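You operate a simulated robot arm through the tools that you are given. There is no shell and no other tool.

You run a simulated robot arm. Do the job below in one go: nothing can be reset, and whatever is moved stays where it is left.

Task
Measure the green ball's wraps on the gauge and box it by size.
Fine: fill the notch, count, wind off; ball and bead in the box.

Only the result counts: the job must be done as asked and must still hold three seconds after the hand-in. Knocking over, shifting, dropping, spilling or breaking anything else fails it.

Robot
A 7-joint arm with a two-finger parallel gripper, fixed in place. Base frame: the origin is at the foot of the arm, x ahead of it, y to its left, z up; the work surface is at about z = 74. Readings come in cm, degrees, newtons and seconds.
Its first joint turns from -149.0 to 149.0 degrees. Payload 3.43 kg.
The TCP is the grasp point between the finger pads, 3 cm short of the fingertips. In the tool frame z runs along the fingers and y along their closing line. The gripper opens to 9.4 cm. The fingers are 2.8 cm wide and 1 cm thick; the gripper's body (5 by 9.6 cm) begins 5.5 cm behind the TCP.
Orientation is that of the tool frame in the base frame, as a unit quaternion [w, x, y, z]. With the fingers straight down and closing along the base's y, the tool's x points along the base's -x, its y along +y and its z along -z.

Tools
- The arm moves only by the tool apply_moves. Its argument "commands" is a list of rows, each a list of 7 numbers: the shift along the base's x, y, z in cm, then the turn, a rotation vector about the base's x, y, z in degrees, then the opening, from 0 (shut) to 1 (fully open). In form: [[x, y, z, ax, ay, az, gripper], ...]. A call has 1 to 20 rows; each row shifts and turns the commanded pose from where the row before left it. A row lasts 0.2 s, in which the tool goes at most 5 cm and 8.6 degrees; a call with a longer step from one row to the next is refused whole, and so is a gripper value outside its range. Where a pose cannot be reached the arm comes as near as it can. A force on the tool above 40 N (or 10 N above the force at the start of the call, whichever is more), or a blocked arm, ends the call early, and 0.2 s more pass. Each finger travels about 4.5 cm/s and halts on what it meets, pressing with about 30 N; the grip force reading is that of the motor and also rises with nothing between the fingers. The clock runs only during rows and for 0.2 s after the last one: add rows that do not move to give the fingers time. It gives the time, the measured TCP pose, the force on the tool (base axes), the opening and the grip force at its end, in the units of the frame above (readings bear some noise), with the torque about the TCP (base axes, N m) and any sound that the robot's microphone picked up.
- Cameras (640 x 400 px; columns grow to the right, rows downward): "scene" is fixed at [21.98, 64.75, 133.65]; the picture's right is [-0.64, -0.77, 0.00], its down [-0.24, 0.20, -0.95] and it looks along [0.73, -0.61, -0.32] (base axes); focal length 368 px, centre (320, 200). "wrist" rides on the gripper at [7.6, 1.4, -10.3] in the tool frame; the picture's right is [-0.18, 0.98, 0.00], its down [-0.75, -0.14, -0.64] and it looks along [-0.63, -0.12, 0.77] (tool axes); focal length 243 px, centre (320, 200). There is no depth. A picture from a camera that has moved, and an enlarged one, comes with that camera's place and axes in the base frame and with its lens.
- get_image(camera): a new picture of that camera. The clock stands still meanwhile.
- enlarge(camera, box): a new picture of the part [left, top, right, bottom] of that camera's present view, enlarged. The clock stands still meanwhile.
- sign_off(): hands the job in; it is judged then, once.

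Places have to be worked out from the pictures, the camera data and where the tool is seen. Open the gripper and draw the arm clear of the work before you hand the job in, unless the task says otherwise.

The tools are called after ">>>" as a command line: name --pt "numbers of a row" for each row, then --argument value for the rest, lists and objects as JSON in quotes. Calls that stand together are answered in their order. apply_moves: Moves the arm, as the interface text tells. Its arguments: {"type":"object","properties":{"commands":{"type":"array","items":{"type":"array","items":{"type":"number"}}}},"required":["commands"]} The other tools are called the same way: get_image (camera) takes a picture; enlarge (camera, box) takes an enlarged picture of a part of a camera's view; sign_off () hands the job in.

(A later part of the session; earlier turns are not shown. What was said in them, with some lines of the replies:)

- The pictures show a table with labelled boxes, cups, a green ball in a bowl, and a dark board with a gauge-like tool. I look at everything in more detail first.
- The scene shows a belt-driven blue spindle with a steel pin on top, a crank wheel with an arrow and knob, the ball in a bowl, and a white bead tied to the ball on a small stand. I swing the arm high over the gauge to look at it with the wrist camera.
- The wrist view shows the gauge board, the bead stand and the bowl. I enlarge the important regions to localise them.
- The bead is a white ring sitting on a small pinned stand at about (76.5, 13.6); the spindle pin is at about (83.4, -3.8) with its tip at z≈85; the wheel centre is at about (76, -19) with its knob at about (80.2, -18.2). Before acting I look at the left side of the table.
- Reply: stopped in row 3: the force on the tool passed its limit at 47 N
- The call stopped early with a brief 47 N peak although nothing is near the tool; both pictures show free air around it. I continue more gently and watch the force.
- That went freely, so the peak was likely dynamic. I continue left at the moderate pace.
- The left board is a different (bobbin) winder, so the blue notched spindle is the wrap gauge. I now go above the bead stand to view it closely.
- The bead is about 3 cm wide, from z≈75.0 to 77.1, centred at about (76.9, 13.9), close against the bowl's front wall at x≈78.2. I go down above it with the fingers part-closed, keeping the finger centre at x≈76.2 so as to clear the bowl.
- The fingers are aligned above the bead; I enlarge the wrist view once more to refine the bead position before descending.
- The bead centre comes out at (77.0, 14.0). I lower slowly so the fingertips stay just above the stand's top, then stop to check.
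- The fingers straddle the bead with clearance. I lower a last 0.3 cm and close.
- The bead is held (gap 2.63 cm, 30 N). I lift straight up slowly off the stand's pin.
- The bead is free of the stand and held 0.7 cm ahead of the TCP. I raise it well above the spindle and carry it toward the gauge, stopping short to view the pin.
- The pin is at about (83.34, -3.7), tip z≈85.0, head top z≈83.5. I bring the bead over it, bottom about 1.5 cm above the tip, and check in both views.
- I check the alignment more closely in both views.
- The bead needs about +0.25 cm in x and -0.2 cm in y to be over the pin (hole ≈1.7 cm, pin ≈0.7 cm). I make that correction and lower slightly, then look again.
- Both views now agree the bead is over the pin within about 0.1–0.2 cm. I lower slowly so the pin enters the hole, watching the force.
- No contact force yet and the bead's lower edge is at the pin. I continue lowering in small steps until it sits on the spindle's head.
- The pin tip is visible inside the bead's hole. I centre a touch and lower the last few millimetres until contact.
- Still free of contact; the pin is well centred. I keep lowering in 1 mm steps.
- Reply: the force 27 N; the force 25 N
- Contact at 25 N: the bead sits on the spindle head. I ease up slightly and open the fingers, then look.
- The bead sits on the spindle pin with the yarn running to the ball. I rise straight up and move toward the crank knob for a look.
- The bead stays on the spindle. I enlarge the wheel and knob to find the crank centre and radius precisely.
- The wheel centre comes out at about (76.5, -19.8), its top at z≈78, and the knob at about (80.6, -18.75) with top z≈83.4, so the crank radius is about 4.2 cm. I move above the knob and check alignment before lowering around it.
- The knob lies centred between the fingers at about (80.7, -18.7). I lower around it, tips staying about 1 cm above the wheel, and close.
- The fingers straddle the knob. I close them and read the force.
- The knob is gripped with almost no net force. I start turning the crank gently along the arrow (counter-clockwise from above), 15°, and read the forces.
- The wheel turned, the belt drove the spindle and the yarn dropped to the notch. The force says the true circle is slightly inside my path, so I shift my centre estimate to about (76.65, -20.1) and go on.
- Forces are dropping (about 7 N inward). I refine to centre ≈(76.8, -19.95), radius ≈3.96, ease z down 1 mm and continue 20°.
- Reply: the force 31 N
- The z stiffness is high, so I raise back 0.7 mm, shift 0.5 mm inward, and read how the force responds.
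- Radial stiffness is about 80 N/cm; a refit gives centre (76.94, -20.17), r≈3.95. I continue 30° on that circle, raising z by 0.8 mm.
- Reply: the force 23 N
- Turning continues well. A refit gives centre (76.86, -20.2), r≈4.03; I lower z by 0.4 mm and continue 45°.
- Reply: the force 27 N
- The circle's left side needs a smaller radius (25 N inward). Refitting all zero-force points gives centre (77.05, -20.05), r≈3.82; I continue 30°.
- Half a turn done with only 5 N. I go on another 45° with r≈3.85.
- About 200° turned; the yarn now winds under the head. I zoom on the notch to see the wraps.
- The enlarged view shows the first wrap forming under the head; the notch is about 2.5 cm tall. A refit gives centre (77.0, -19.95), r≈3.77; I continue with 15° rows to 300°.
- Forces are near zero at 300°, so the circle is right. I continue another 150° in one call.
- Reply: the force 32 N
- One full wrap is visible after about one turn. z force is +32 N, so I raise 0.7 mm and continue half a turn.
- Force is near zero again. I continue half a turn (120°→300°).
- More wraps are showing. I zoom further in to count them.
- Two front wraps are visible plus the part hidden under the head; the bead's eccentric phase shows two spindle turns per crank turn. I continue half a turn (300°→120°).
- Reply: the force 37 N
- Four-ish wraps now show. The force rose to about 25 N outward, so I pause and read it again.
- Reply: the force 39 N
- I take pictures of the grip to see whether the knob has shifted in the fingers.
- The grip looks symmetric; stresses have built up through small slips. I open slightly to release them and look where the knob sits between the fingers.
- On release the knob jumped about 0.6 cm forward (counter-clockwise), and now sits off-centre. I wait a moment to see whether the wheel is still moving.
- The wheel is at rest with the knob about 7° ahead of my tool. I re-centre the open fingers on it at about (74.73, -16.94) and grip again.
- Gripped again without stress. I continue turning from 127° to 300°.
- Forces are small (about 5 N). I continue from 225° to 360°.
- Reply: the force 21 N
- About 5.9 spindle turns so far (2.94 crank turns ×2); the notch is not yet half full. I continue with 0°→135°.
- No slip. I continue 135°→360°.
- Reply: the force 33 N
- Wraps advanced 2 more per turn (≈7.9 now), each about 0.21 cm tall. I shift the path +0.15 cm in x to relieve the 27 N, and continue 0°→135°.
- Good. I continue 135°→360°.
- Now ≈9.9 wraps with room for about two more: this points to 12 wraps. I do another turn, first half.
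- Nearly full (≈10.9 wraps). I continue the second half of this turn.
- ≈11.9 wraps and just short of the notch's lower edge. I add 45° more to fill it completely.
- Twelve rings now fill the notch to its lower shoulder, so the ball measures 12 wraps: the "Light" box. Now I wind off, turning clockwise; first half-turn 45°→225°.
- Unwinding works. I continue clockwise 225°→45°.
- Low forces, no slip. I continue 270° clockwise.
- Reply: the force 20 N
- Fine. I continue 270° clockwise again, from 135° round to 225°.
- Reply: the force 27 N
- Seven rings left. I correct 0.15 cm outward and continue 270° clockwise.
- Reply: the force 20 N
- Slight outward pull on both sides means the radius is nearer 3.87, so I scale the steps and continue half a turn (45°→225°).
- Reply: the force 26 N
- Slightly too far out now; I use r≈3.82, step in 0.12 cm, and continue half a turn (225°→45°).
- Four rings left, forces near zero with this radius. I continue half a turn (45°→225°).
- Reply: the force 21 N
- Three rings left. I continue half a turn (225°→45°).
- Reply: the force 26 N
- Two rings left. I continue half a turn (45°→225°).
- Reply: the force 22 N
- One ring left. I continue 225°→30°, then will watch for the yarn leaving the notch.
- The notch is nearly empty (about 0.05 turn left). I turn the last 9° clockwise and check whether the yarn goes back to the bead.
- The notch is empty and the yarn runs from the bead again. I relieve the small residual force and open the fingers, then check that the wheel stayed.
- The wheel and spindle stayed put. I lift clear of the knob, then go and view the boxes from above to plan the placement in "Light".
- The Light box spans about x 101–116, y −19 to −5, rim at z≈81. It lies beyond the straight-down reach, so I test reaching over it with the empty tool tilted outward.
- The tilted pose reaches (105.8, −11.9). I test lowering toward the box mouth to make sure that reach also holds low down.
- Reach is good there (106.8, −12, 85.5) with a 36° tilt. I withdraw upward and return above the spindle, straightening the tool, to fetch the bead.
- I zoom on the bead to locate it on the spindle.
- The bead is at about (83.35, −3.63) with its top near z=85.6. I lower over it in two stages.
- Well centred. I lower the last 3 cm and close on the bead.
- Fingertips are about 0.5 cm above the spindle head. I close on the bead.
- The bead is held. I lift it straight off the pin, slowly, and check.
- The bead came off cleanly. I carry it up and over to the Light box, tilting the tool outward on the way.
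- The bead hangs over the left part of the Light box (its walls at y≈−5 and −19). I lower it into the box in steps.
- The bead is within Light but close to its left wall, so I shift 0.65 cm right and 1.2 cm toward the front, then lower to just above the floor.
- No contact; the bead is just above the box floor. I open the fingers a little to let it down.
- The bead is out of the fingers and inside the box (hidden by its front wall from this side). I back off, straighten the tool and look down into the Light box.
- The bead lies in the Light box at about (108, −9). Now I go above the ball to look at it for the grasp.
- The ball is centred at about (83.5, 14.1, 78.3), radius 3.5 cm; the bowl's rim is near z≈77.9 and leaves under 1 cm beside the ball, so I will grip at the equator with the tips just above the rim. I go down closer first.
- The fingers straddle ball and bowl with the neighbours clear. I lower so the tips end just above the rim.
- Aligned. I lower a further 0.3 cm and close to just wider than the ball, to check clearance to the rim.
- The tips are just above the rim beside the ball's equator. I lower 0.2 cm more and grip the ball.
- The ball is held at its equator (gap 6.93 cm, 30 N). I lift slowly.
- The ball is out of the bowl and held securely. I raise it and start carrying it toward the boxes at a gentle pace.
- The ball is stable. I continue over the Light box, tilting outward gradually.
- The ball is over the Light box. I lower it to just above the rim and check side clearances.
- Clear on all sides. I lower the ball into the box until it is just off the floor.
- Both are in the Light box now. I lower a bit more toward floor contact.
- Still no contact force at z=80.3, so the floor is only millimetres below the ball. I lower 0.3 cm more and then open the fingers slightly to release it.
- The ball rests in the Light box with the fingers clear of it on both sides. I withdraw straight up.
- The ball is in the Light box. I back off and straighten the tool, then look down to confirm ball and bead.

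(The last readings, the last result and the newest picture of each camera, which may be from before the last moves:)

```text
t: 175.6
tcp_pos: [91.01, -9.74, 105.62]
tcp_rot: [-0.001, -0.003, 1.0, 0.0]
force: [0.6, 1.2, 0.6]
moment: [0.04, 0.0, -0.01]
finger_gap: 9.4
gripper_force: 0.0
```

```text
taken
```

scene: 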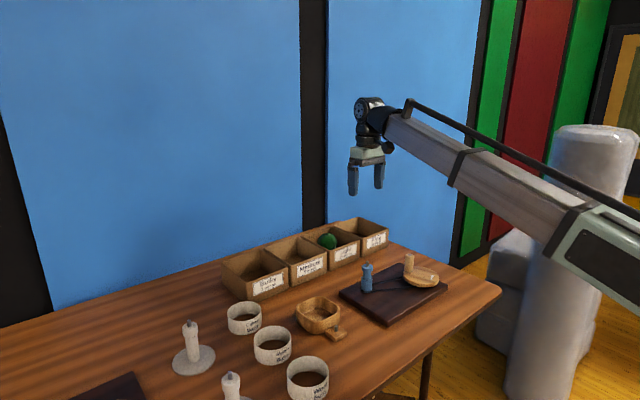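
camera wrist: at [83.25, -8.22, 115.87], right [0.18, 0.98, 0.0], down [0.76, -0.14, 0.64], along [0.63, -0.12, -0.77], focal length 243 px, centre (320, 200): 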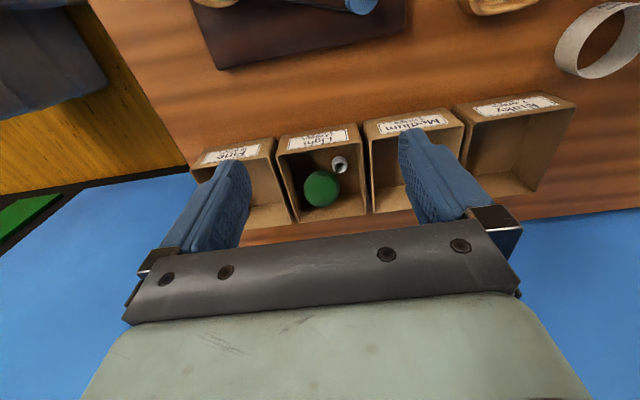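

Ball and bead both lie in the Light box; bowl, stand, gauge and the other things are where they were. I draw the open gripper back to about its starting place, clear of the work.

>>> apply_moves --pt "0 -1.0 0 0 0 0 1" --pt "0 -2.0 0 0 0 0 1" --pt "0 -2.3 0 0 0 0 1" --pt "0 -2.3 0 0 0 0 1" --pt "0 -2.3 0 0 0 0 1" --pt "0 -2.3 0 0 0 0 1" --pt "0 -2.3 0 0 0 0 1" --pt "0 -2.3 0 0 0 0 1" --pt "0 -2.3 0 0 0 0 1" --pt "0 -2.3 0 0 0 0 1" --pt "0 -2.3 0 0 0 0 1" --pt "0 -1.5 0 0 0 0 1" --pt "0 -0.8 0 0 0 0 1" --pt "0 0 0 0 0 0 1" --pt "0 0 0 0 0 0 1"

>>> enlarge --camera "scene" --box '[210, 200, 460, 350]'

>>> get_image --camera "wrist"

```text
t: 178.8
tcp_pos: [90.87, -35.67, 105.48]
tcp_rot: [-0.002, -0.002, 1.0, 0.0]
force: [-0.3, -0.3, -0.1]
moment: [-0.01, 0.0, 0.04]
finger_gap: 9.4
gripper_force: 0.1
```

```text
2.56 times, centred on (335, 275) of scene
camera zoom: at [21.98, 64.75, 133.65], right [-0.64, -0.77, 0.0], down [-0.24, 0.2, -0.95], along [0.73, -0.61, -0.32], focal length 941 px, centre (282, 8)
```

zoom: 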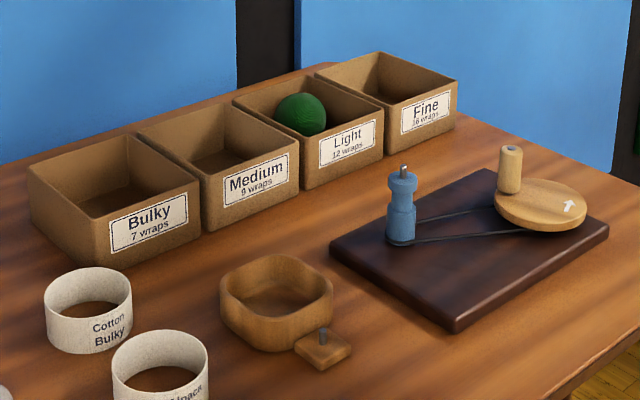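

```text
taken
camera wrist: at [83.17, -34.1, 115.87], right [0.18, 0.98, 0.0], down [0.76, -0.14, 0.64], along [0.63, -0.12, -0.77], focal length 243 px, centre (320, 200)
```

wrist: 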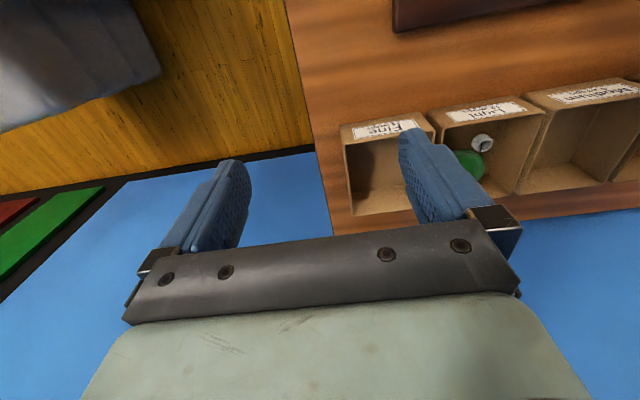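

The gauge took 12 wraps when full and has been wound off, and the ball and bead rest in the Light box. Everything else is in place, the gripper is open and the arm is clear, so I hand in.

>>> sign_off

```text
The job is handed in.
```

I measured the green ball at 12 wraps on the gauge, so the ball and its bead are now in the "Light" box, and I've handed the job in.

- **Count:** I wound until the yarn reached the bottom edge of the notch. The count comes from crank turns, at two wraps per turn, and it matched the rings I could see in the camera views.
- **"Fine":** I read "Fine:" in your instructions as "in detail", not as the box to use. The "Fine" box is labelled 16 wraps, so it didn't fit the measurement.
- **Wind-off:** I turned the crank back to about where it started. The notch was empty and the yarn ran straight to the bead before I lifted it off.
- **Finish:** In the last pictures the ball and bead are at rest in the box, and the bowl, bead stand, gauge and rings look unmoved. The gripper is open and the arm is clear of the work.

Early on, one move through open air stopped when the force reading briefly hit 47 N. The pictures showed nothing near the tool, and it didn't happen again.
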